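You operate a simulated robot arm through the tools that you are given. There is no shell and no other tool. Be economical: measure what you need, move in short steps, check, and stop when the job is done.

Carry out the task below with a simulated robot arm. There is one attempt and no reset: what you move stays moved.

Task
Stop the drip at the column flange and restart the pump.
Fine: pump off, all three hand nuts half tight, then all three tight.
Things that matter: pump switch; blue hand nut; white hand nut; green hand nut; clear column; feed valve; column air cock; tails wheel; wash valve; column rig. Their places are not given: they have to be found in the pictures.

Only the result counts: the job must be done as asked and must still hold three seconds after the hand-in. Knocking over, shifting, dropping, spilling or breaking anything else fails it.

Robot
A 6-joint arm with a two-finger parallel gripper, fixed in place. Base frame: the origin is at the foot of the arm, x ahead of it, y to its left, z up. Units: mm, degrees, N and s.
Its first joint turns from -166.0 to 166.0 degrees. Payload 3.91 kg.
Tool frame: the origin (TCP) lies between the finger pads and is the grasp point; the fingertips stand 30 mm ahead of it; z points along the fingers, y is the line along which they close. The gripper opens to 110 mm. The fingers are 20 mm wide and 10 mm thick; the gripper's body (48 by 112 mm) begins 55 mm behind the TCP.
Orientation is that of the tool frame in the base frame, as a unit quaternion [w, x, y, z]. With the fingers straight down and closing along the base's y, the tool's x points along the base's -x, its y along +y and its z along -z.

Tools
- The arm moves only by the tool jog_arm. Its arguments are lists of equal length, an entry for each row: "slide": the shift along the tool's x, y, z in mm, a list of three; "turn": the turn, a rotation vector about the tool's x, y, z in degrees, a list of three; "gripper": the finger opening in mm, from 0 to 110. In form: {"slide": [[tx, ty, tz], ...], "turn": [[ax, ay, az], ...], "gripper": [gripper, ...]}. A call has 1 to 12 rows; each row shifts and turns the commanded pose from where the row before left it, along the tool's axes as they then stand. Each row takes 0.2 s and may step no farther than 50 mm and 8.6 degrees from the row before; otherwise, or with a gripper value out of range, the whole call is refused. A pose out of reach is approached as far as the arm can. The call stops where the force on the tool passes 70 N (or 10 N more than at its start, if that is more) or the arm is blocked; 0.2 s more then pass. Each finger travels about 45 mm/s and halts on what it meets, pressing with about 22 N; the grip force reading is that of the motor and also rises with nothing between the fingers. The clock runs only during rows and for 0.2 s after the last one: add rows that do not move to give the fingers time. The reply holds the time, the measured pose of the TCP, the force on the tool along the base axes, the opening and the grip force, in the units named above and with some noise.
- Cameras (640 x 400 px; columns grow to the right, rows downward): "scene" is fixed at [224.7, -502.4, 1448.3]; the picture's right is [0.98, -0.20, 0.00], its down [-0.11, -0.54, -0.84] and it looks along [0.17, 0.82, -0.55] (base axes); focal length 365 px, centre (320, 200). "wrist" rides on the gripper at [77, 7, -114] in the tool frame; the picture's right is [-0.09, 1.00, 0.00], its down [-0.80, -0.07, -0.59] and it looks along [-0.59, -0.05, 0.80] (tool axes); focal length 270 px, centre (320, 200).
- grab_frame(camera): a new picture of that camera. No time passes.
- slide_trunk(by): slides the trunk up (or, below 0, down) by that many mm; the arm rides with it, the base frame stays. It gives what a move gives, with no picture.
- probe_pixels(camera, pixels): for up to 12 pixels [column, row] of the newest picture of that camera ("zoom" is the newest enlarged one), the place [x, y, z] in the base frame of the surface seen there, good to about 2 mm, but the place of the scene camera against the robot may be out by one fixed shift of up to 12 mm in any direction. No time passes.
- inspect(camera, box): a new picture of the part [left, top, right, bottom] of that camera's present view, enlarged. No time passes.
- job_done(): hands the job in; it is judged then, once.

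Keep the steps short. Do not move on a guess: measure, check each grasp and each placing, and mend mistakes. In all there are 80 turns and 38 pictures (those below and enlarged ones count). Leave the gripper open and the arm clear of the work at the hand-in unless told otherwise, and finish with a single line.

The tools are called after "Request:" as a command line: name --argument value ..., lists and objects as JSON in quotes. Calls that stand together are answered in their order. jog_arm: Moves the arm, as the interface text tells. Its arguments: {"type":"object","properties":{"slide":{"type":"array"},"turn":{"type":"array"},"gripper":{"type":"array"}},"required":["slide","turn","gripper"]} The other tools are called the same way: slide_trunk (by) slides the trunk up or down; grab_frame (camera) takes a picture; probe_pixels (camera, pixels) gives the place of the surface under pixels of a picture; inspect (camera, box) takes an enlarged picture of a part of a camera's view; job_done () hands the job in.

At the start:

```text
time_s: 0.0
tcp_pos: [404.8, 349.3, 1098.5]
tcp_rot: [0.0, 0.0, 1.0, 0.0]
wrist_force: [0.3, 1.0, -0.1]
grip_width: 109.9
gripper_force: 0.1
trunk travel left (down, up): [-525.0, 85.0]
```

scene: 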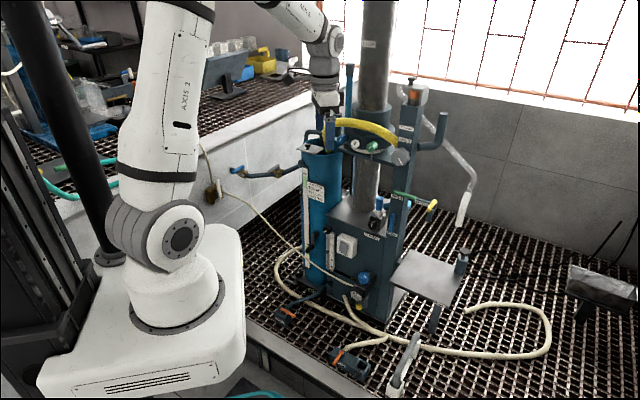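
wrist: 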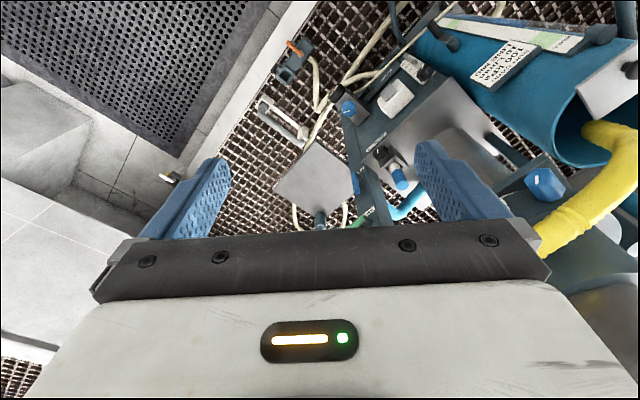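

I see the rig around scene (360,200). I'll enlarge its upper and lower parts.

Request:
inspect --camera "scene" --box '[290, 60, 450, 160]'

Request:
inspect --camera "scene" --box '[290, 150, 450, 250]'

Request:
inspect --camera "scene" --box '[270, 220, 480, 350]'

```text
4.00 times, centred on (370, 110) of scene
```

zoom: 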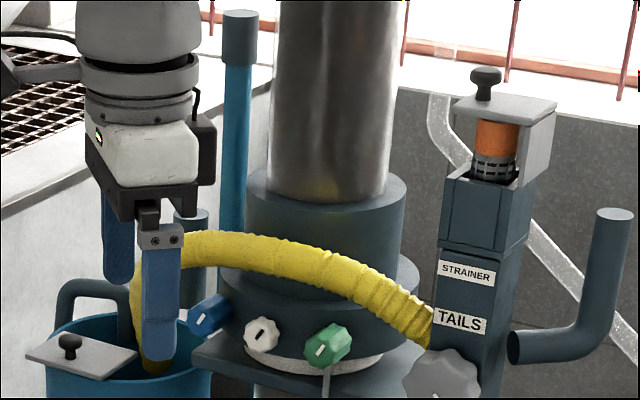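

```text
4.00 times, centred on (370, 200) of scene
```

zoom: 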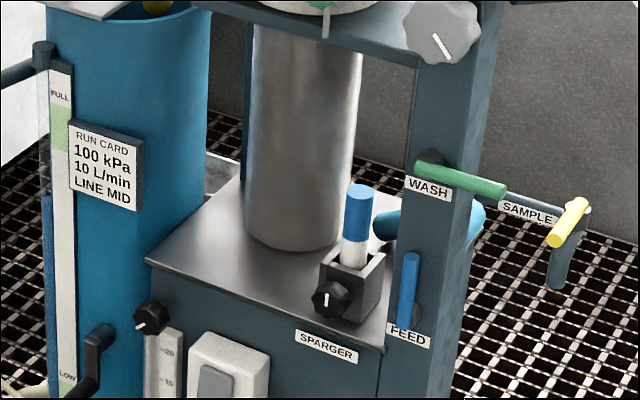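

```text
3.05 times, centred on (375, 285) of scene
```

zoom: 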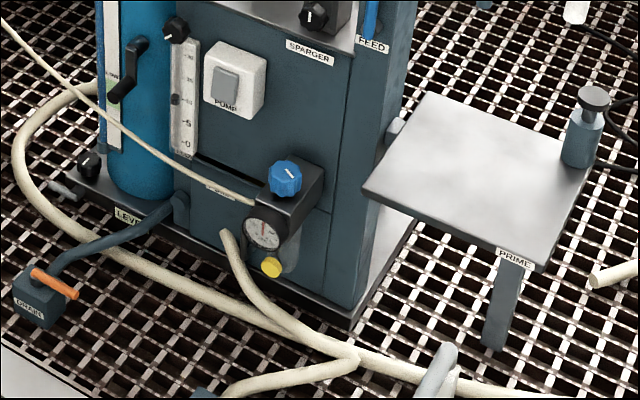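

I see three hand nuts at about scene (342,139), (355,144), (371,146) and the pump rocker at (345,249). I'll enlarge each group more.

Request:
probe_pixels --camera "zoom" --pixels '[[213, 60], [257, 60], [213, 110], [225, 72], [222, 96], [230, 85], [238, 110], [250, 130], [330, 100], [300, 130], [174, 28], [285, 178]]'

Request:
inspect --camera "scene" --box '[328, 122, 392, 162]'

```text
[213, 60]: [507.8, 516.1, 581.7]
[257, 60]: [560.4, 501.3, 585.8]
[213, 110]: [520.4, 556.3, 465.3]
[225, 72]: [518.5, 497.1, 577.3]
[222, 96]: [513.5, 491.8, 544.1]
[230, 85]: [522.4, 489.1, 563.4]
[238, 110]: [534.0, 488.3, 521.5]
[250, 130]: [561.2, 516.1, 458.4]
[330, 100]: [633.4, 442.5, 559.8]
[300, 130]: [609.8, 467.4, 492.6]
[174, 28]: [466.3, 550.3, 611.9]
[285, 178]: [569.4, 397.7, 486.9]
```

```text
10.00 times, centred on (360, 142) of scene
```

zoom: 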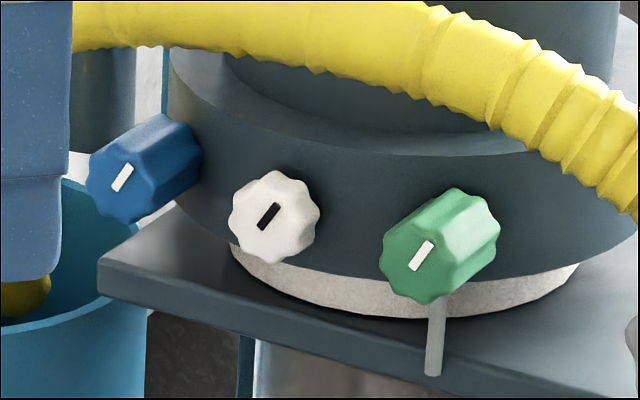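

The nuts stick radially out of the flange. I'll measure the faces and flange.

Request:
probe_pixels --camera "zoom" --pixels '[[122, 178], [168, 140], [100, 180], [270, 215], [240, 225], [300, 195], [422, 258], [470, 215], [395, 255], [340, 200], [210, 170], [560, 240]]'

Request:
probe_pixels --camera "zoom" --pixels '[[115, 150], [110, 210], [140, 190], [275, 180], [265, 250], [285, 235], [440, 240], [405, 285], [435, 330], [180, 160], [320, 300], [400, 60]]'

```text
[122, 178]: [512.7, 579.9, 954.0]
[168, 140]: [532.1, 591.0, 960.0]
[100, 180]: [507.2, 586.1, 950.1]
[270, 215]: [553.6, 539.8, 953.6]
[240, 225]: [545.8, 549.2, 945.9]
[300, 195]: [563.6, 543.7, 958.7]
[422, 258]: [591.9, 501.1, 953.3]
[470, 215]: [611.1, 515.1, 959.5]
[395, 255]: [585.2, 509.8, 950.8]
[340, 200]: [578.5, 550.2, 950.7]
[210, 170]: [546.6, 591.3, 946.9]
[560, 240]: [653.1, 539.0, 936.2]
```

```text
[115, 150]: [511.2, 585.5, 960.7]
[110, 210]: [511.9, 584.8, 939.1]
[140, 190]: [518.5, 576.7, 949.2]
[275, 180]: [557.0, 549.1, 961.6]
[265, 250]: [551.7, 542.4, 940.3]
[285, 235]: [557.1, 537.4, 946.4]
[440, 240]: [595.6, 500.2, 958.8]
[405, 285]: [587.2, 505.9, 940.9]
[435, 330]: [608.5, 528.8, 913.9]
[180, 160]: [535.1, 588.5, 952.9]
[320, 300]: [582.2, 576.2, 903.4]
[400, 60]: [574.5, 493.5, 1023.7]
```

All three nuts face the same way, about (-0.7,-0.7,0), with centres near z 951 and 57 mm apart. Next I measure the obstacles (hose, tank, lid, tails wheel) from the first scene picture.

Request:
probe_pixels --camera "scene" --pixels '[[341, 121], [355, 124], [372, 126], [385, 133], [395, 140], [308, 145], [323, 152], [307, 147], [312, 133], [400, 155], [335, 165], [324, 140]]'

Request:
probe_pixels --camera "zoom" --pixels '[[120, 5], [120, 40], [250, 70], [320, 30], [400, 90], [500, 60], [510, 130], [110, 262], [240, 305], [450, 365], [20, 305], [85, 110]]'

Request:
inspect --camera "scene" --box '[322, 225, 370, 255]'

```text
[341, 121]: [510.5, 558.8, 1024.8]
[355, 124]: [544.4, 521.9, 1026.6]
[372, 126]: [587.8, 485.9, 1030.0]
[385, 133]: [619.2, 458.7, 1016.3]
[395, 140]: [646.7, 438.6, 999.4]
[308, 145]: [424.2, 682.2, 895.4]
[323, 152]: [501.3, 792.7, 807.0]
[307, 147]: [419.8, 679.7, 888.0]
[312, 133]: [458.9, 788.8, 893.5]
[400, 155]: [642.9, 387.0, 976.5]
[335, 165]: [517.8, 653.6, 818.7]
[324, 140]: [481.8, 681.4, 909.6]
```

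```text
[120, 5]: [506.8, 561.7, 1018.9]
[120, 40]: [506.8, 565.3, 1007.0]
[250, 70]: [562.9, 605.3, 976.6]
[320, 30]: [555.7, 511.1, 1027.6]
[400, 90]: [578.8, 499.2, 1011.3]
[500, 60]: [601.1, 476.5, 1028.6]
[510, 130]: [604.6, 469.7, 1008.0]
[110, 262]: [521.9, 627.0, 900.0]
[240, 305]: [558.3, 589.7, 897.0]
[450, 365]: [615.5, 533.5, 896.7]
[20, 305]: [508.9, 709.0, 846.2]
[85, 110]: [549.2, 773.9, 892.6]
```

```text
13.33 times, centred on (346, 240) of scene
```

zoom: 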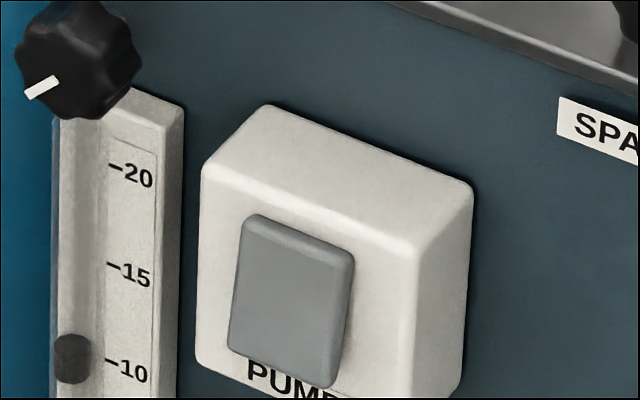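

The rig faces (-0.7,-0.7). The rocker is at about (518,494,562) and the hose runs above the nuts at z>1000. I yaw the tool 45° toward the rig, pitch it 45°, and close the fingers for pressing.

Request:
jog_arm --slide '[[0, 0, 0], [0, 0, 0], [0, 0, 0], [0, 0, 0], [0, 0, 0], [0, 0, 0], [0, 0, 0], [0, 0, 0], [0, 0, 0], [0, 0, 0], [0, 0, 0], [0, 0, 0]]' --turn '[[0, 0, -7.5], [0, 0, -7.5], [0, 0, -7.5], [0, 0, -7.5], [0, 0, -7.5], [0, 0, -7.5], [0, -7.5, 0], [0, -7.5, 0], [0, -7.5, 0], [0, -7.5, 0], [0, -7.5, 0], [0, -7.5, 0]]' --gripper '[100, 90, 80, 70, 60, 50, 40, 30, 20, 10, 0, 0]'

Request:
grab_frame --camera "wrist"

```text
time_s: 2.6
tcp_pos: [404.0, 349.9, 1096.2]
tcp_rot: [0.354, -0.354, 0.853, 0.147]
wrist_force: [-1.0, -0.9, 0.7]
grip_width: 0.0
gripper_force: 22.2
trunk travel left (down, up): [-525.0, 85.0]
```

```text
30 pictures are left
```

wrist: 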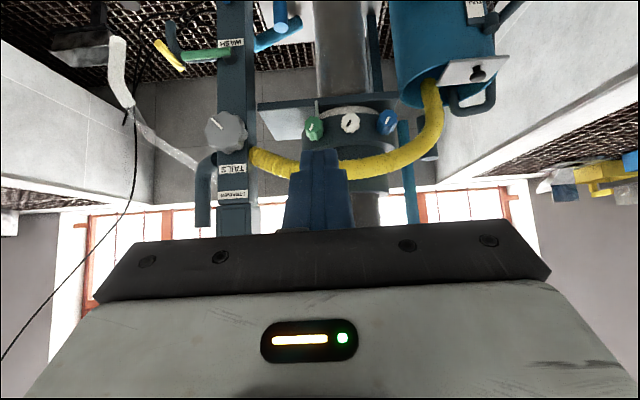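

The wrist view is upside down, with nuts at (314,128), (351,123), (387,121). I probe them to find the scene camera's offset.

Request:
inspect --camera "wrist" --box '[290, 95, 410, 170]'

Request:
probe_pixels --camera "wrist" --pixels '[[314, 128], [351, 123], [386, 121], [216, 133], [262, 162], [400, 160], [345, 172], [475, 72], [330, 103], [312, 125], [349, 120], [384, 119]]'

```text
5.33 times, centred on (350, 132) of wrist
```

zoom: 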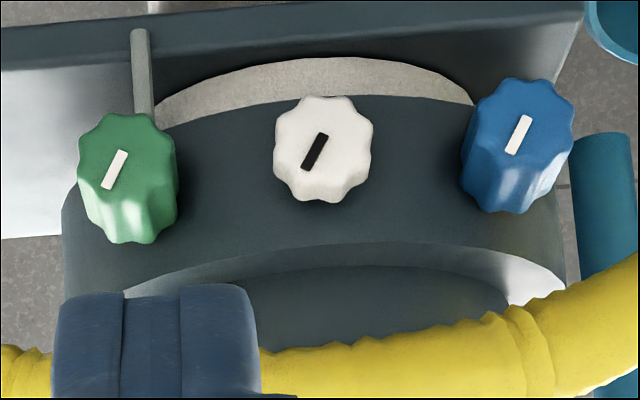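

```text
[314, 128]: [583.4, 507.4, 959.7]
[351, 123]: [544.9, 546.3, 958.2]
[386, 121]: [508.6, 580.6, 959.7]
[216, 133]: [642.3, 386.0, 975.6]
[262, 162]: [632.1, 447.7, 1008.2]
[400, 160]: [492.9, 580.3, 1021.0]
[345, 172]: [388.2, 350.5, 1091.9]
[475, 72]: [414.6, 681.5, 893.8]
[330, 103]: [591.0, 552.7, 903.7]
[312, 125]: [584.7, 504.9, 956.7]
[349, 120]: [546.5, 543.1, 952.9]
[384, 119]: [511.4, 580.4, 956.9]
```

I probe the nut faces in this zoom for exact centres.

Request:
probe_pixels --camera "zoom" --pixels '[[114, 168], [123, 118], [170, 150], [85, 165], [318, 150], [325, 98], [370, 140], [276, 150], [518, 136], [515, 85], [565, 125], [476, 110]]'

Request:
probe_pixels --camera "zoom" --pixels '[[148, 230], [320, 190], [510, 205], [145, 90], [140, 40], [240, 200], [430, 200], [320, 60], [250, 90], [25, 330], [540, 360], [400, 350]]'

```text
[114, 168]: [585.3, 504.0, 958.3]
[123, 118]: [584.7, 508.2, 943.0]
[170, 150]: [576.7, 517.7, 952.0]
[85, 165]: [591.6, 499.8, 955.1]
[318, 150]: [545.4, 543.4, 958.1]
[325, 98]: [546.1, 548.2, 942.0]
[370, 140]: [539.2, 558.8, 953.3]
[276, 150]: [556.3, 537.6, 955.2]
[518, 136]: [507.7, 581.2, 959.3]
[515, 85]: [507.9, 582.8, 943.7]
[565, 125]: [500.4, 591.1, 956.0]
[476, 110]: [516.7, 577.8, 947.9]
```

```text
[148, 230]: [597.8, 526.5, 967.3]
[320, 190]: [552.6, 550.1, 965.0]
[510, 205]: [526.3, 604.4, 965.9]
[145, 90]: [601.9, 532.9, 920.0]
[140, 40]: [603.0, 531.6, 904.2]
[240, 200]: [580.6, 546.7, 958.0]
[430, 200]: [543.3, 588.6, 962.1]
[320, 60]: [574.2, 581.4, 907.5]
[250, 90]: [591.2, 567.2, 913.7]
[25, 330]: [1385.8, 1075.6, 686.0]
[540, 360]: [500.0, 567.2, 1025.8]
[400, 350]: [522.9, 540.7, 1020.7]
```

Wrist-measured nut centres: green about (584,508,956), white (548,546,956), blue (508,584,957). The scene camera is off by about (-5.5,+5,+5). I lower the trunk 450 mm to go for the pump rocker.

Request:
slide_trunk --by -450

Request:
grab_frame --camera "wrist"

```text
refused: -450 is not a number from -400 to 400
```

```text
28 pictures are left
```

wrist: 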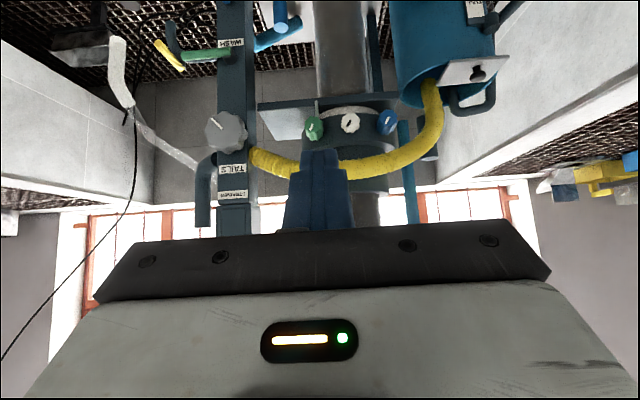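

The limit is 400 mm per call, so I use -400.

Request:
slide_trunk --by -400

```text
time_s: 6.4
tcp_pos: [404.3, 348.8, 695.8]
tcp_rot: [0.354, -0.354, 0.853, 0.147]
wrist_force: [-0.4, -0.2, 0.5]
grip_width: 0.2
gripper_force: 21.4
trunk travel left (down, up): [-125.0, 485.0]
```

Request:
grab_frame --camera "wrist"

```text
27 pictures are left
```

wrist: 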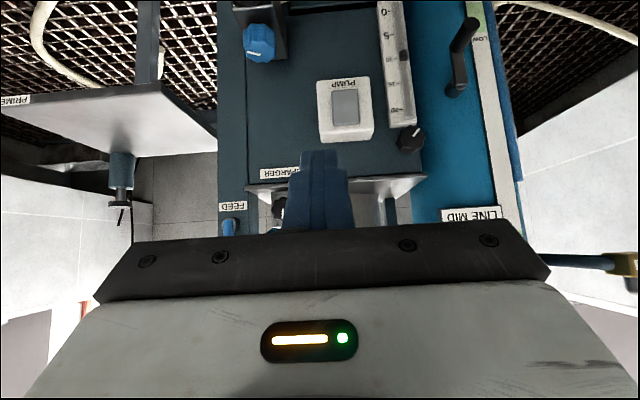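

The rocker shows at about (346,107). I enlarge it to measure.

Request:
inspect --camera "wrist" --box '[298, 70, 394, 130]'

Request:
probe_pixels --camera "wrist" --pixels '[[346, 107], [346, 95], [346, 120], [336, 107], [356, 107], [325, 107], [345, 135], [300, 130], [260, 42], [410, 138], [395, 183], [300, 60]]'

```text
6.67 times, centred on (346, 100) of wrist
```

zoom: 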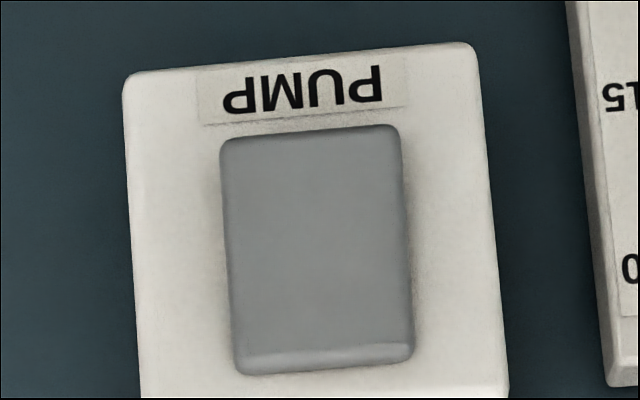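

```text
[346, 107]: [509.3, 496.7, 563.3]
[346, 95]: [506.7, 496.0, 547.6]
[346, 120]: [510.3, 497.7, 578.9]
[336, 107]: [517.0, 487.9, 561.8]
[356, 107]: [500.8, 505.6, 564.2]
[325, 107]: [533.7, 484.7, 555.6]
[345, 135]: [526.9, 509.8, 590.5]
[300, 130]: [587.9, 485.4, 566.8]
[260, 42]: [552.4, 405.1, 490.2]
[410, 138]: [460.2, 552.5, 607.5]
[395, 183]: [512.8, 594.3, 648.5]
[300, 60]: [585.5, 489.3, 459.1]
```

The rocker's lower half stands out (n=709 at z 548 against 713 at z 579), so the top is pressed in and the pump is on. To switch off I press the lower half. First I move to about 17 mm off it.

Request:
jog_arm --slide '[[0, 30.3, 0], [0, 0, 46.5], [0, 0, 46.5], [0, 0, 46.5], [0, 0, 46.5], [0, 0, 0], [0, 0, 0]]' --turn '[[0, 0, 0], [0, 0, 0], [0, 0, 0], [0, 0, 0], [0, 0, 0], [0, 0, 0], [0, 0, 0]]' --gripper '[0, 0, 0, 0, 0, 0, 0]'

Request:
grab_frame --camera "wrist"

```text
time_s: 8.0
tcp_pos: [474.1, 465.7, 563.8]
tcp_rot: [0.354, -0.353, 0.854, 0.146]
wrist_force: [-0.5, 0.1, 0.6]
grip_width: 0.2
gripper_force: 22.0
trunk travel left (down, up): [-125.0, 485.0]
```

```text
25 pictures are left
```

wrist: 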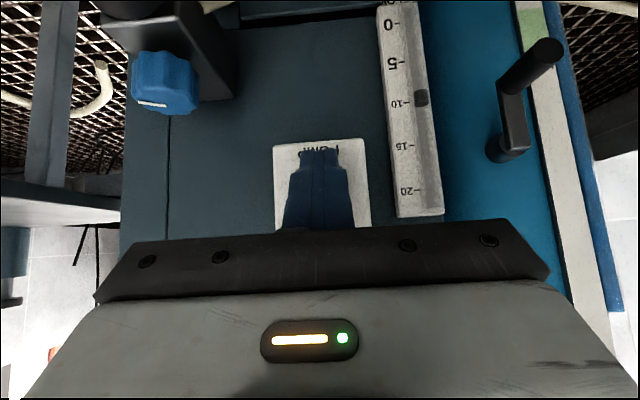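

The tip is aligned with the rocker. I go down 3 mm and right 3 mm, then push forward horizontally in small steps.

Request:
jog_arm --slide '[[2.1, -3, 2.1], [-4.24, 0, 4.24], [-4.24, 0, 4.24], [-2.12, 0, 2.12], [-1.41, 0, 1.41], [-1.41, 0, 1.41]]' --turn '[[0, 0, 0], [0, 0, 0], [0, 0, 0], [0, 0, 0], [0, 0, 0], [0, 0, 0]]' --gripper '[0, 0, 0, 0, 0, 0]'

```text
time_s: 9.4
tcp_pos: [492.9, 475.5, 561.1]
tcp_rot: [0.354, -0.353, 0.854, 0.146]
wrist_force: [-0.6, 1.2, -0.9]
grip_width: 0.1
gripper_force: 22.2
trunk travel left (down, up): [-125.0, 485.0]
```

No contact yet (force ~1 N). I continue in 2 mm steps.

Request:
jog_arm --slide '[[-1.41, 2, 1.41], [-1.41, 0, 1.41], [0, 0, 0]]' --turn '[[0, 0, 0], [0, 0, 0], [0, 0, 0]]' --gripper '[0, 0, 0]'

Request:
inspect --camera "scene" --box '[314, 220, 378, 260]'

```text
time_s: 10.2
tcp_pos: [491.5, 478.1, 560.9]
tcp_rot: [0.353, -0.354, 0.854, 0.146]
wrist_force: [-10.6, -13.1, 2.1]
grip_width: 0.2
gripper_force: 22.5
trunk travel left (down, up): [-125.0, 485.0]
```

```text
10.00 times, centred on (346, 240) of scene
```

zoom: 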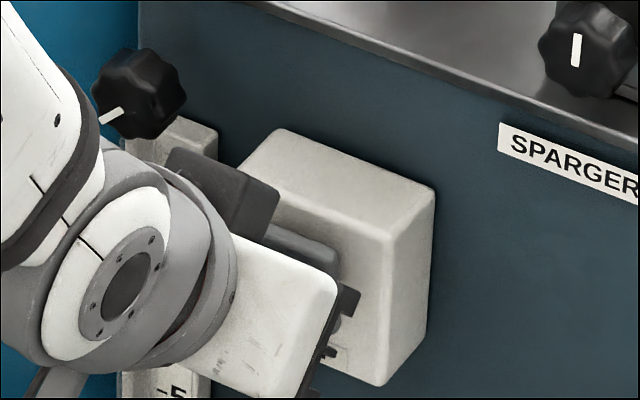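

Contact at ~17 N, and the rocker top seems to stand out now. I back off 60 mm and look.

Request:
jog_arm --slide '[[21, 0, -21], [21, 0, -21], [0, 0, 0]]' --turn '[[0, 0, 0], [0, 0, 0], [0, 0, 0]]' --gripper '[0, 0, 0]'

Request:
inspect --camera "wrist" --box '[240, 100, 400, 200]'

Request:
probe_pixels --camera "zoom" --pixels '[[250, 200], [250, 150], [250, 120], [280, 100], [300, 120], [320, 90], [320, 60], [360, 120], [370, 160], [380, 180], [240, 100], [400, 100]]'

```text
time_s: 11.0
tcp_pos: [450.8, 437.2, 561.4]
tcp_rot: [0.353, -0.354, 0.854, 0.146]
wrist_force: [-0.9, 0.2, 0.2]
grip_width: 0.0
gripper_force: 22.4
trunk travel left (down, up): [-125.0, 485.0]
```

```text
4.00 times, centred on (320, 150) of wrist
```

zoom: 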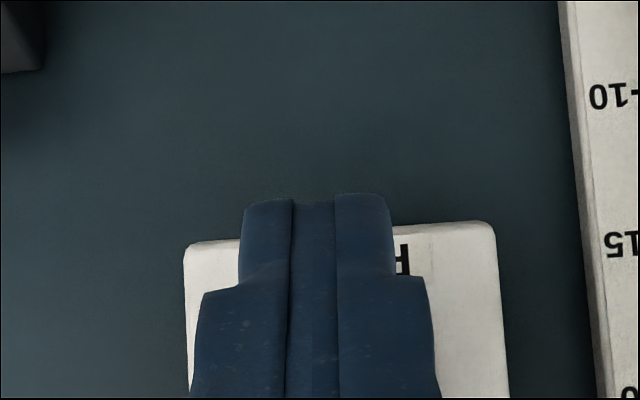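

```text
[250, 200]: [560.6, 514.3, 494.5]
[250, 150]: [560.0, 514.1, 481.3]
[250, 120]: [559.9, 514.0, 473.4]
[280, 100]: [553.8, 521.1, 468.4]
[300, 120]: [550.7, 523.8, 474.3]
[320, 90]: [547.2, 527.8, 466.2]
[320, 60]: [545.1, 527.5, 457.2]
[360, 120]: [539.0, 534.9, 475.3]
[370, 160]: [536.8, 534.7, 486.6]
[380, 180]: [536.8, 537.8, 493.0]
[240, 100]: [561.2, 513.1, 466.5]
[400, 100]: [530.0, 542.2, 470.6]
```

The fingers hide it. I back off another 70 mm and raise the trunk to nut height, then check the rocker with the scene camera.

Request:
jog_arm --slide '[[25, 0, -25], [25, 0, -25], [0, 0, 0]]' --turn '[[0, 0, 0], [0, 0, 0], [0, 0, 0]]' --gripper '[0, 0, 0]'

Request:
slide_trunk --by 390

Request:
inspect --camera "scene" --box '[298, 210, 394, 270]'

```text
time_s: 11.8
tcp_pos: [401.4, 386.1, 561.6]
tcp_rot: [0.353, -0.354, 0.854, 0.147]
wrist_force: [1.1, 0.3, 0.4]
grip_width: 0.0
gripper_force: 22.5
trunk travel left (down, up): [-125.0, 485.0]
```

```text
time_s: 15.6
tcp_pos: [401.7, 387.1, 951.5]
tcp_rot: [0.353, -0.354, 0.854, 0.146]
wrist_force: [-0.1, 0.3, 0.5]
grip_width: 0.0
gripper_force: 21.8
trunk travel left (down, up): [-515.0, 95.0]
```

```text
6.67 times, centred on (346, 240) of scene
```

zoom: 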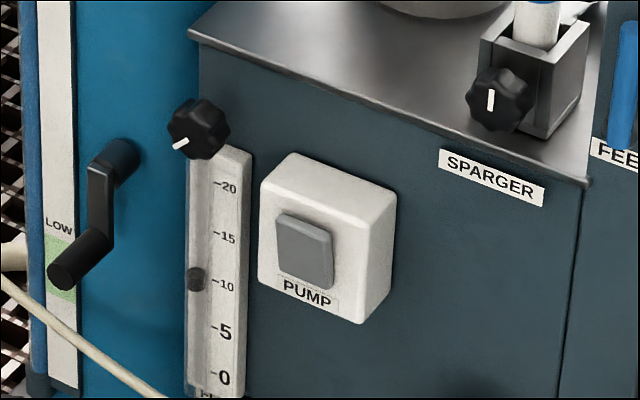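

The rocker has flipped (top out, bottom in): the pump is off. Now I pitch to horizontal and open the fingers a little.

Request:
jog_arm --slide '[[0, 0, 0], [0, 0, 0], [0, 0, 0], [0, 0, 0], [0, 0, 0], [0, 0, 0], [0, 0, 0], [0, 0, 0]]' --turn '[[0, -7.5, 0], [0, -7.5, 0], [0, -7.5, 0], [0, -7.5, 0], [0, -7.5, 0], [0, -7.5, 0], [0, 0, 0], [0, 0, 0]]' --gripper '[46, 46, 46, 46, 46, 46, 46, 46]'

Request:
grab_frame --camera "wrist"

```text
time_s: 17.4
tcp_pos: [401.4, 385.2, 951.6]
tcp_rot: [0.653, -0.271, 0.653, 0.271]
wrist_force: [-0.7, 0.4, 0.7]
grip_width: 45.9
gripper_force: 0.1
trunk travel left (down, up): [-515.0, 95.0]
```

```text
21 pictures are left
```

wrist: 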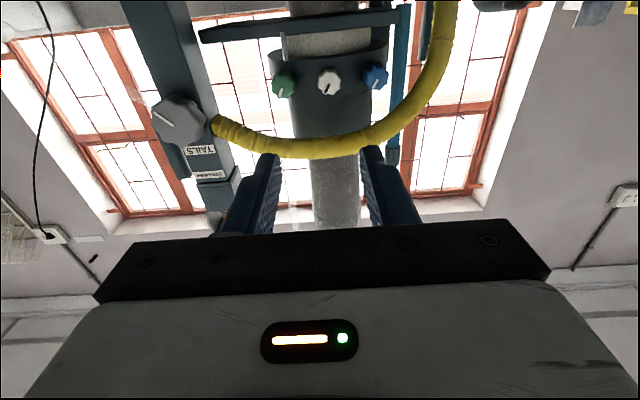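

Tool is horizontal in front of the nuts. I zoom on the nuts for pointer angles and marks, and measure.

Request:
inspect --camera "wrist" --box '[258, 45, 402, 135]'

Request:
probe_pixels --camera "zoom" --pixels '[[310, 155], [265, 155], [355, 150], [312, 115], [105, 175], [70, 175], [110, 140], [525, 145], [490, 135], [560, 140], [520, 105], [310, 200]]'

```text
4.44 times, centred on (330, 90) of wrist
```

zoom: 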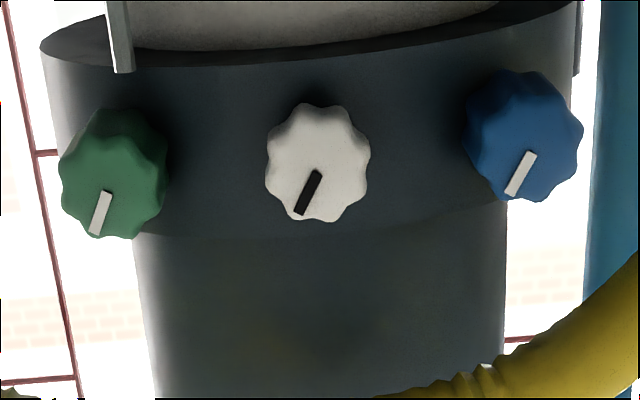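

```text
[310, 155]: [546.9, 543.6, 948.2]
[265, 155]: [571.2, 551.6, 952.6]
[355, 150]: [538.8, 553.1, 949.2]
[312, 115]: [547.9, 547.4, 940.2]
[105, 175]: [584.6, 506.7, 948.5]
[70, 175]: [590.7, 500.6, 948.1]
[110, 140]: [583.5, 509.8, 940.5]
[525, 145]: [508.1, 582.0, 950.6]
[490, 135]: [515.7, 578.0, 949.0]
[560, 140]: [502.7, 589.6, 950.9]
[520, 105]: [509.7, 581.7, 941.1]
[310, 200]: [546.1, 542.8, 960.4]
```

White nut centre is about t=1.3, z≈953; the pointers lean ~28° clockwise from up on all three. I align with white and advance 150 mm, then check.

Request:
jog_arm --slide '[[-2, 10, 0], [0, 0, 50], [0, 0, 50], [0, 0, 50], [0, 0, 0]]' --turn '[[0, 0, 0], [0, 0, 0], [0, 0, 0], [0, 0, 0], [0, 0, 0]]' --gripper '[46, 46, 46, 46, 46]'

Request:
grab_frame --camera "wrist"

```text
time_s: 18.6
tcp_pos: [502.4, 502.5, 951.7]
tcp_rot: [0.653, -0.271, 0.653, 0.271]
wrist_force: [-0.1, 0.3, -0.1]
grip_width: 46.0
gripper_force: 0.1
trunk travel left (down, up): [-515.0, 95.0]
```

```text
19 pictures are left
```

wrist: 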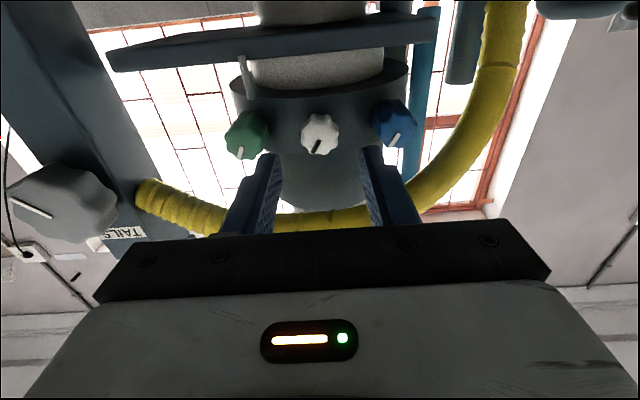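

Centred between the fingers. I probe the nut edges once more.

Request:
probe_pixels --camera "wrist" --pixels '[[306, 134], [335, 134], [320, 118], [320, 133], [318, 152], [243, 137], [230, 140], [262, 135], [395, 125], [380, 120], [410, 125], [320, 200]]'

```text
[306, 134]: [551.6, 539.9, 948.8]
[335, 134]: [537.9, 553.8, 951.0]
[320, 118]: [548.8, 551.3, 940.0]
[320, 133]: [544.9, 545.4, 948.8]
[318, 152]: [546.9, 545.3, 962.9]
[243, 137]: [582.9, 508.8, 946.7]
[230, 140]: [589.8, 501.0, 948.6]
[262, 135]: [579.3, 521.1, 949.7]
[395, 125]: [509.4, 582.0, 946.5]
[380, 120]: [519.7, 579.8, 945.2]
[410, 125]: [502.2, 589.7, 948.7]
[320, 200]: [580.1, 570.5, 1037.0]
```

White centre t≈0, z≈952. I advance 55 mm and close on the white nut.

Request:
jog_arm --slide '[[0, 0, 40], [0, 0, 15], [0, 0, 0], [0, 0, 0], [0, 0, 0], [0, 0, 0]]' --turn '[[0, 0, 0], [0, 0, 0], [0, 0, 0], [0, 0, 0], [0, 0, 0], [0, 0, 0]]' --gripper '[46, 46, 20, 20, 20, 20]'

```text
time_s: 20.0
tcp_pos: [539.8, 539.8, 951.6]
tcp_rot: [0.653, -0.271, 0.654, 0.27]
wrist_force: [-1.5, 4.8, -0.3]
grip_width: 26.5
gripper_force: 45.0
trunk travel left (down, up): [-515.0, 95.0]
```

Gripped (26.5 mm). I turn clockwise 24° and watch the response.

Request:
jog_arm --slide '[[0, 0, 0], [0, 0, 0], [0, 0, 0], [0, 0, 0]]' --turn '[[0, 0, 8], [0, 0, 8], [0, 0, 8], [0, 0, 0]]' --gripper '[20, 20, 20, 20]'

Request:
inspect --camera "wrist" --box '[224, 80, 416, 200]'

```text
time_s: 21.0
tcp_pos: [540.4, 539.7, 952.0]
tcp_rot: [0.581, -0.13, 0.696, 0.401]
wrist_force: [-4.7, 8.3, -6.5]
grip_width: 26.4
gripper_force: 45.2
trunk travel left (down, up): [-515.0, 95.0]
```

```text
3.33 times, centred on (320, 140) of wrist
```

zoom: 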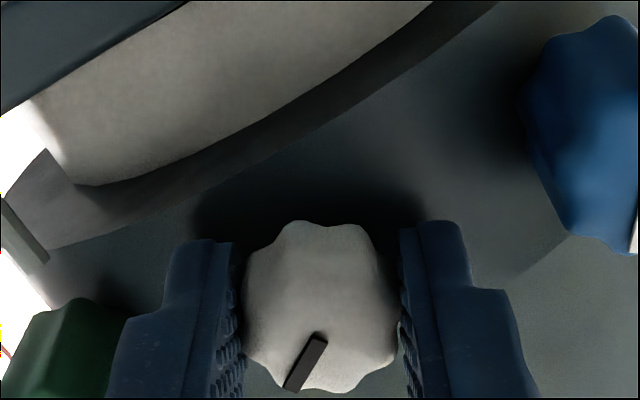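

The nut turns with the fingers, pointer fixed relative to the camera. I add 8° more to reach 32°, then release, back off, turn back and move to the green nut (t=+53).

Request:
jog_arm --slide '[[0, 0, 0], [0, 0, 0], [0, 0, 0], [0, 0, 0], [0, 0, 0], [0, 0, -45], [0, 0, 0], [0, 0, 0], [0, 0, 0], [0, 0, 0], [0, -26.5, 0], [0, -26.5, 0]]' --turn '[[0, 0, 8], [0, 0, 0], [0, 0, 0], [0, 0, 0], [0, 0, 0], [0, 0, 0], [0, 0, -8], [0, 0, -8], [0, 0, -8], [0, 0, -8], [0, 0, 0], [0, 0, 0]]' --gripper '[20, 20, 46, 46, 46, 46, 46, 46, 46, 46, 46, 46]'

Request:
grab_frame --camera "wrist"

```text
time_s: 23.6
tcp_pos: [545.4, 468.6, 952.7]
tcp_rot: [0.653, -0.271, 0.653, 0.271]
wrist_force: [0.5, 0.2, 0.6]
grip_width: 46.0
gripper_force: 0.1
trunk travel left (down, up): [-515.0, 95.0]
```

```text
17 pictures are left
```

wrist: 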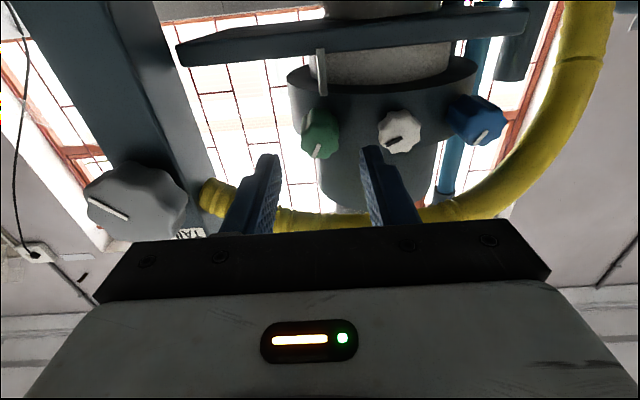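

White's pointer moved as expected and the green nut is centred. I advance 48 mm, grip, and turn 32°.

Request:
jog_arm --slide '[[0, 0, 48], [0, 0, 0], [0, 0, 0], [0, 0, 0], [0, 0, 0], [0, 0, 0], [0, 0, 0], [0, 0, 0], [0, 0, 0], [0, 0, 0]]' --turn '[[0, 0, 0], [0, 0, 0], [0, 0, 0], [0, 0, 0], [0, 0, 0], [0, 0, 8], [0, 0, 8], [0, 0, 8], [0, 0, 8], [0, 0, 0]]' --gripper '[46, 20, 20, 20, 20, 20, 20, 20, 20, 20]'

```text
time_s: 25.8
tcp_pos: [576.8, 501.6, 952.2]
tcp_rot: [0.552, -0.079, 0.704, 0.44]
wrist_force: [-7.7, -19.5, -8.9]
grip_width: 26.8
gripper_force: 45.3
trunk travel left (down, up): [-515.0, 95.0]
```

Turned, gripped at 26.8 mm with a light axial push. I release, back off, turn back and shift to blue (107 mm).

Request:
jog_arm --slide '[[0, 0, 0], [0, 0, 0], [0, 0, 0], [0, 0, -46], [0, 0, 0], [0, 0, 0], [0, 0, 0], [0, 0, 0], [0, 35.7, 0], [0, 35.7, 0], [0, 35.7, 0], [0, 0, 0]]' --turn '[[0, 0, 0], [0, 0, 0], [0, 0, 0], [0, 0, 0], [0, 0, -8], [0, 0, -8], [0, 0, -8], [0, 0, -8], [0, 0, 0], [0, 0, 0], [0, 0, 0], [0, 0, 0]]' --gripper '[46, 46, 46, 46, 46, 46, 46, 46, 46, 46, 46, 46]'

Request:
grab_frame --camera "wrist"

```text
time_s: 28.4
tcp_pos: [472.3, 544.9, 955.1]
tcp_rot: [0.654, -0.27, 0.654, 0.269]
wrist_force: [-0.4, 0.5, -0.4]
grip_width: 46.1
gripper_force: 0.0
trunk travel left (down, up): [-515.0, 95.0]
```

```text
16 pictures are left
```

wrist: 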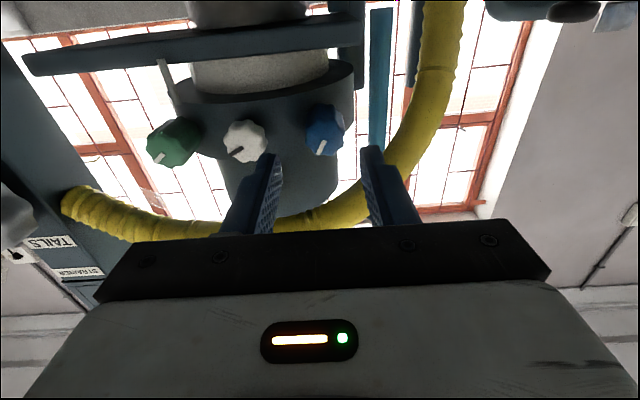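

Blue is centred; z drifted 3 mm up. I check hose clearance next to the left finger.

Request:
probe_pixels --camera "wrist" --pixels '[[440, 60], [428, 110], [410, 155], [400, 150], [345, 205], [325, 128], [310, 130], [338, 125], [325, 110], [326, 148]]'

```text
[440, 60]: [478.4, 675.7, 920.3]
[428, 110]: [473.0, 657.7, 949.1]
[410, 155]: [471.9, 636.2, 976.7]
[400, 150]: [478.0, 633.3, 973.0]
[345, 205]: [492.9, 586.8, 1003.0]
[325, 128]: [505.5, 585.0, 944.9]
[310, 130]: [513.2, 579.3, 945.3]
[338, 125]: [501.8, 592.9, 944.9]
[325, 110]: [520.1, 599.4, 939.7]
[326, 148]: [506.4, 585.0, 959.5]
```

Hose inner edge is at t≈-109, clear of the finger at -87. Blue centre is t≈-54.5, z≈952. I correct, advance, grip and turn 32°.

Request:
jog_arm --slide '[[3, 3, 0], [0, 0, 44], [0, 0, 0], [0, 0, 0], [0, 0, 0], [0, 0, 0], [0, 0, 0], [0, 0, 0], [0, 0, 0], [0, 0, 0], [0, 0, 0]]' --turn '[[0, 0, 0], [0, 0, 0], [0, 0, 0], [0, 0, 0], [0, 0, 0], [0, 0, 0], [0, 0, 8], [0, 0, 8], [0, 0, 8], [0, 0, 8], [0, 0, 0]]' --gripper '[46, 46, 20, 20, 20, 20, 20, 20, 20, 20, 20]'

```text
time_s: 30.8
tcp_pos: [498.1, 580.9, 951.1]
tcp_rot: [0.553, -0.08, 0.703, 0.44]
wrist_force: [-13.2, -9.6, -0.5]
grip_width: 26.5
gripper_force: 45.0
trunk travel left (down, up): [-515.0, 95.0]
```

Turned. I release, back off, turn back, and inspect from the scene camera.

Request:
jog_arm --slide '[[0, 0, 0], [0, 0, 0], [0, 0, 0], [0, 0, -46], [0, 0, 0], [0, 0, 0], [0, 0, 0], [0, 0, 0], [0, 0, -50], [0, 0, 0]]' --turn '[[0, 0, 0], [0, 0, 0], [0, 0, 0], [0, 0, 0], [0, 0, -8], [0, 0, -8], [0, 0, -8], [0, 0, -8], [0, 0, 0], [0, 0, 0]]' --gripper '[46, 46, 46, 46, 46, 46, 46, 46, 46, 46]'

Request:
inspect --camera "scene" --box '[328, 122, 392, 162]'

Request:
inspect --camera "wrist" --box '[160, 40, 400, 190]'

```text
time_s: 33.0
tcp_pos: [429.3, 512.5, 950.7]
tcp_rot: [0.654, -0.272, 0.653, 0.27]
wrist_force: [0.2, -0.1, 0.0]
grip_width: 45.6
gripper_force: 0.0
trunk travel left (down, up): [-515.0, 95.0]
```

```text
10.00 times, centred on (360, 142) of scene
```

zoom: 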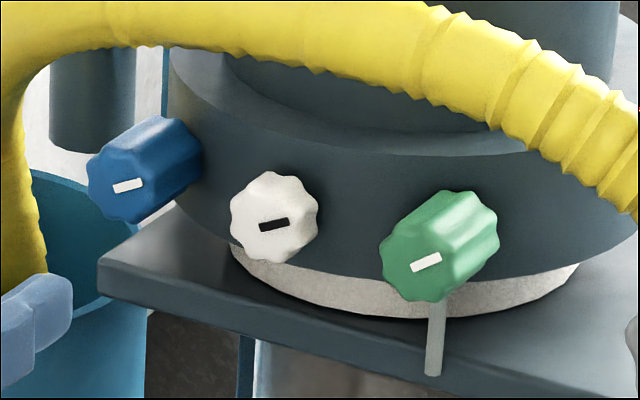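

```text
2.67 times, centred on (280, 115) of wrist
```

zoom: 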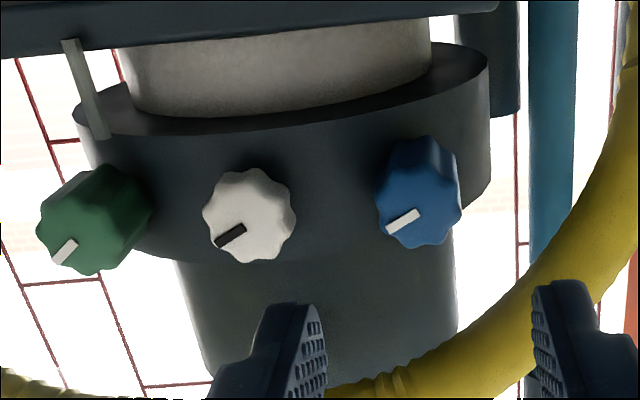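

All three pointers are now equal at ~60°. Round 2: blue again. I advance 97 mm, grip, and turn 40°.

Request:
jog_arm --slide '[[0, -1, 48], [0, 0, 48], [0, 0, 0], [0, 0, 0], [0, 0, 0], [0, 0, 0], [0, 0, 0], [0, 0, 0], [0, 0, 0], [0, 0, 0], [0, 0, 0], [0, 0, 0]]' --turn '[[0, 0, 0], [0, 0, 0], [0, 0, 0], [0, 0, 0], [0, 0, 0], [0, 0, 0], [0, 0, 8], [0, 0, 8], [0, 0, 8], [0, 0, 8], [0, 0, 8], [0, 0, 0]]' --gripper '[46, 46, 20, 20, 20, 20, 20, 20, 20, 20, 20, 20]'

```text
time_s: 35.6
tcp_pos: [499.0, 580.1, 950.8]
tcp_rot: [0.521, -0.032, 0.707, 0.478]
wrist_force: [-11.1, 6.9, 1.5]
grip_width: 26.5
gripper_force: 45.4
trunk travel left (down, up): [-515.0, 95.0]
```

It turned fully. I release, back off, turn back and shift to white (57 mm).

Request:
jog_arm --slide '[[0, 0, 0], [0, 0, 0], [0, 0, 0], [0, 0, -46], [0, 0, 0], [0, 0, 0], [0, 0, 0], [0, 0, 0], [0, 0, 0], [0, -28.5, 0], [0, -28.5, 0], [0, 0, 0]]' --turn '[[0, 0, 0], [0, 0, 0], [0, 0, 0], [0, 0, 0], [0, 0, -8], [0, 0, -8], [0, 0, -8], [0, 0, -8], [0, 0, -8], [0, 0, 0], [0, 0, 0], [0, 0, 0]]' --gripper '[46, 46, 46, 46, 46, 46, 46, 46, 46, 46, 46, 46]'

Request:
grab_frame --camera "wrist"

```text
time_s: 38.2
tcp_pos: [508.2, 505.8, 949.4]
tcp_rot: [0.653, -0.271, 0.653, 0.271]
wrist_force: [0.6, -0.9, -0.2]
grip_width: 46.1
gripper_force: 0.1
trunk travel left (down, up): [-515.0, 95.0]
```

```text
13 pictures are left
```

wrist: 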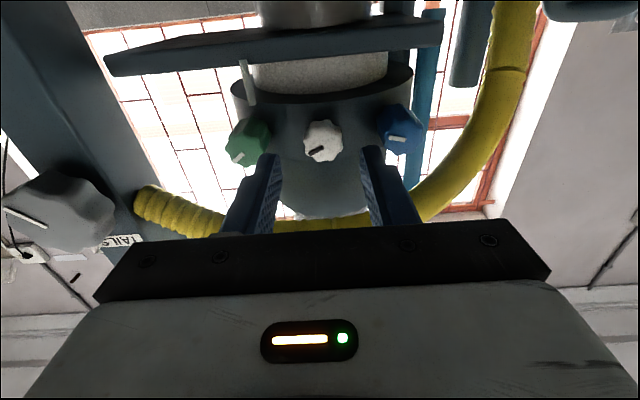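

Blue's pointer is now ~100°. White is aligned within 2 mm, so I correct, advance 47, grip, and turn 40°.

Request:
jog_arm --slide '[[-2, 1.5, 0], [0, 0, 47], [0, 0, 0], [0, 0, 0], [0, 0, 0], [0, 0, 0], [0, 0, 0], [0, 0, 0], [0, 0, 0], [0, 0, 0], [0, 0, 0], [0, 0, 0]]' --turn '[[0, 0, 0], [0, 0, 0], [0, 0, 0], [0, 0, 0], [0, 0, 0], [0, 0, 0], [0, 0, 8], [0, 0, 8], [0, 0, 8], [0, 0, 8], [0, 0, 8], [0, 0, 0]]' --gripper '[46, 46, 20, 20, 20, 20, 20, 20, 20, 20, 20, 20]'

Request:
jog_arm --slide '[[0, 0, 0], [0, 0, 0], [0, 0, 0], [0, 0, -46], [0, 0, 0], [0, 0, 0], [0, 0, 0], [0, 0, 0], [0, 0, 0], [0, -27, 0], [0, -27, 0], [0, 0, 0]]' --turn '[[0, 0, 0], [0, 0, 0], [0, 0, 0], [0, 0, 0], [0, 0, -8], [0, 0, -8], [0, 0, -8], [0, 0, -8], [0, 0, -8], [0, 0, 0], [0, 0, 0], [0, 0, 0]]' --gripper '[46, 46, 46, 46, 46, 46, 46, 46, 46, 46, 46, 46]'

Request:
grab_frame --camera "wrist"

```text
time_s: 40.8
tcp_pos: [540.4, 542.1, 951.8]
tcp_rot: [0.521, -0.031, 0.707, 0.478]
wrist_force: [-9.9, 0.4, -3.4]
grip_width: 26.6
gripper_force: 44.7
trunk travel left (down, up): [-515.0, 95.0]
```

```text
time_s: 43.4
tcp_pos: [549.4, 469.7, 952.5]
tcp_rot: [0.653, -0.271, 0.653, 0.271]
wrist_force: [0.2, -0.3, 0.6]
grip_width: 45.7
gripper_force: 0.0
trunk travel left (down, up): [-515.0, 95.0]
```

```text
12 pictures are left
```

wrist: 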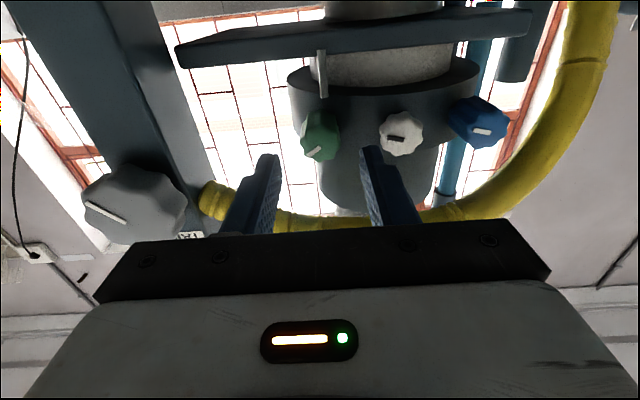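

White matches blue. Now green: correct 2 mm, advance 42, grip, turn 40°, release and back off.

Request:
jog_arm --slide '[[0, 2, 0], [0, 0, 42], [0, 0, 0], [0, 0, 0], [0, 0, 0], [0, 0, 0], [0, 0, 0], [0, 0, 0], [0, 0, 0], [0, 0, 0], [0, 0, 0], [0, 0, 0]]' --turn '[[0, 0, 0], [0, 0, 0], [0, 0, 0], [0, 0, 0], [0, 0, 0], [0, 0, 0], [0, 0, 8], [0, 0, 8], [0, 0, 8], [0, 0, 8], [0, 0, 8], [0, 0, 0]]' --gripper '[46, 46, 20, 20, 20, 20, 20, 20, 20, 20, 20, 20]'

Request:
jog_arm --slide '[[0, 0, 0], [0, 0, 0], [0, 0, 0], [0, 0, -46], [0, 0, 0], [0, 0, 0], [0, 0, 0], [0, 0, 0], [0, 0, 0], [0, 0, 0]]' --turn '[[0, 0, 0], [0, 0, 0], [0, 0, 0], [0, 0, 0], [0, 0, -8], [0, 0, -8], [0, 0, -8], [0, 0, -8], [0, 0, -8], [0, 0, 0]]' --gripper '[46, 46, 46, 46, 46, 46, 46, 46, 46, 46]'

Request:
inspect --camera "scene" --box '[328, 122, 392, 162]'

```text
time_s: 46.0
tcp_pos: [579.7, 501.6, 950.5]
tcp_rot: [0.522, -0.03, 0.706, 0.479]
wrist_force: [34.9, 3.9, 7.3]
grip_width: 26.2
gripper_force: 44.2
trunk travel left (down, up): [-515.0, 95.0]
```

```text
time_s: 48.2
tcp_pos: [542.4, 468.2, 951.5]
tcp_rot: [0.654, -0.272, 0.653, 0.27]
wrist_force: [-0.1, 0.2, -1.0]
grip_width: 45.9
gripper_force: 0.1
trunk travel left (down, up): [-515.0, 95.0]
```

```text
10.00 times, centred on (360, 142) of scene
```

zoom: 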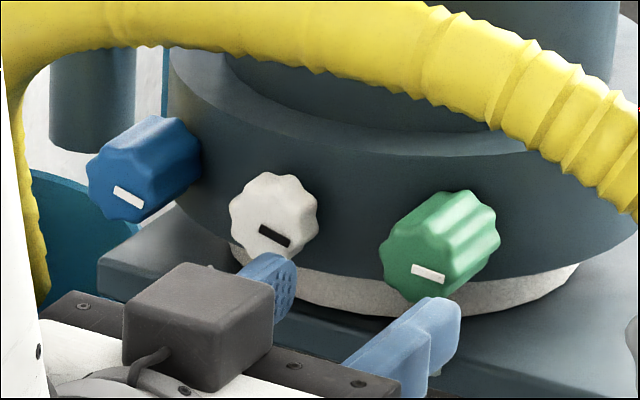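

All nuts are near 100°, green lagging ~6°. Round 3 starts at green: advance 48 mm, grip and turn 36°.

Request:
jog_arm --slide '[[0, -1, 48], [0, 0, 0], [0, 0, 0], [0, 0, 0], [0, 0, 0], [0, 0, 0], [0, 0, 0], [0, 0, 0], [0, 0, 0], [0, 0, 0], [0, 0, 0]]' --turn '[[0, 0, 0], [0, 0, 0], [0, 0, 0], [0, 0, 0], [0, 0, 0], [0, 0, 7.5], [0, 0, 7.5], [0, 0, 7.5], [0, 0, 7.5], [0, 0, 8], [0, 0, 0]]' --gripper '[46, 20, 20, 20, 20, 20, 20, 20, 20, 20, 20]'

Request:
inspect --camera "wrist" --box '[224, 80, 416, 200]'

```text
time_s: 50.6
tcp_pos: [576.3, 501.6, 951.3]
tcp_rot: [0.528, -0.043, 0.707, 0.468]
wrist_force: [-3.2, -11.0, -12.9]
grip_width: 26.7
gripper_force: 45.1
trunk travel left (down, up): [-515.0, 95.0]
```

```text
3.33 times, centred on (320, 140) of wrist
```

zoom: 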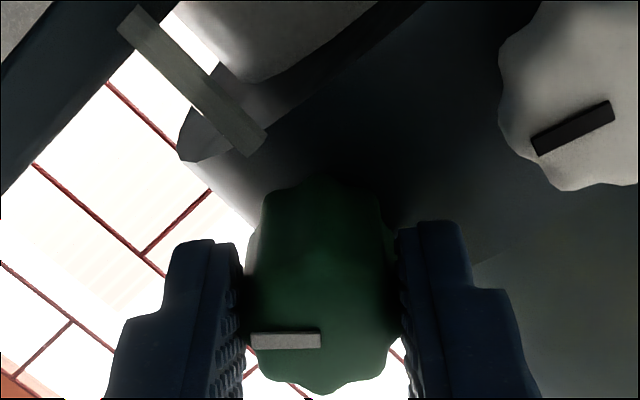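

Green is now at ~128° and still turning. I release, go to white, grip and turn the same.

Request:
jog_arm --slide '[[0, 0, 0], [0, 0, 0], [0, 0, 0], [0, 0, -46], [0, 0, 0], [0, 0, 0], [0, 0, 0], [0, 0, 0], [0, 0, 0], [0, 27, 0], [0, 27, 0], [0, 0, 0]]' --turn '[[0, 0, 0], [0, 0, 0], [0, 0, 0], [0, 0, 0], [0, 0, -7.5], [0, 0, -7.5], [0, 0, -7.5], [0, 0, -7.5], [0, 0, -8], [0, 0, 0], [0, 0, 0], [0, 0, 0]]' --gripper '[46, 46, 46, 46, 46, 46, 46, 46, 46, 46, 46, 46]'

```text
time_s: 53.2
tcp_pos: [506.8, 507.9, 953.2]
tcp_rot: [0.653, -0.271, 0.653, 0.27]
wrist_force: [-0.1, 0.1, -0.3]
grip_width: 45.8
gripper_force: 0.1
trunk travel left (down, up): [-515.0, 95.0]
```

Aligned (t=-0.8, z=953). I advance, grip and turn 38°.

Request:
jog_arm --slide '[[1, 0, 47], [0, 0, 0], [0, 0, 0], [0, 0, 0], [0, 0, 0], [0, 0, 0], [0, 0, 0], [0, 0, 0], [0, 0, 0], [0, 0, 0], [0, 0, 0]]' --turn '[[0, 0, 0], [0, 0, 0], [0, 0, 0], [0, 0, 0], [0, 0, 0], [0, 0, 7.5], [0, 0, 7.5], [0, 0, 7.5], [0, 0, 7.5], [0, 0, 8], [0, 0, 0]]' --gripper '[46, 20, 20, 20, 20, 20, 20, 20, 20, 20, 20]'

Request:
jog_arm --slide '[[0, 0, 0], [0, 0, 0], [0, 0, 0], [0, 0, -46], [0, 0, 0], [0, 0, 0], [0, 0, 0], [0, 0, 0], [0, 0, 0], [0, 28, 0], [0, 28, 0], [0, 0, 0]]' --turn '[[0, 0, 0], [0, 0, 0], [0, 0, 0], [0, 0, 0], [0, 0, -7.5], [0, 0, -7.5], [0, 0, -7.5], [0, 0, -7.5], [0, 0, -8], [0, 0, 0], [0, 0, 0], [0, 0, 0]]' --gripper '[46, 46, 46, 46, 46, 46, 46, 46, 46, 46, 46, 46]'

```text
time_s: 55.6
tcp_pos: [539.8, 537.6, 952.9]
tcp_rot: [0.53, -0.042, 0.705, 0.47]
wrist_force: [2.7, -8.5, 7.6]
grip_width: 26.2
gripper_force: 44.9
trunk travel left (down, up): [-515.0, 95.0]
```

```text
time_s: 58.2
tcp_pos: [467.2, 547.3, 951.5]
tcp_rot: [0.653, -0.271, 0.654, 0.27]
wrist_force: [0.5, 0.3, -0.5]
grip_width: 45.8
gripper_force: 0.0
trunk travel left (down, up): [-515.0, 95.0]
```

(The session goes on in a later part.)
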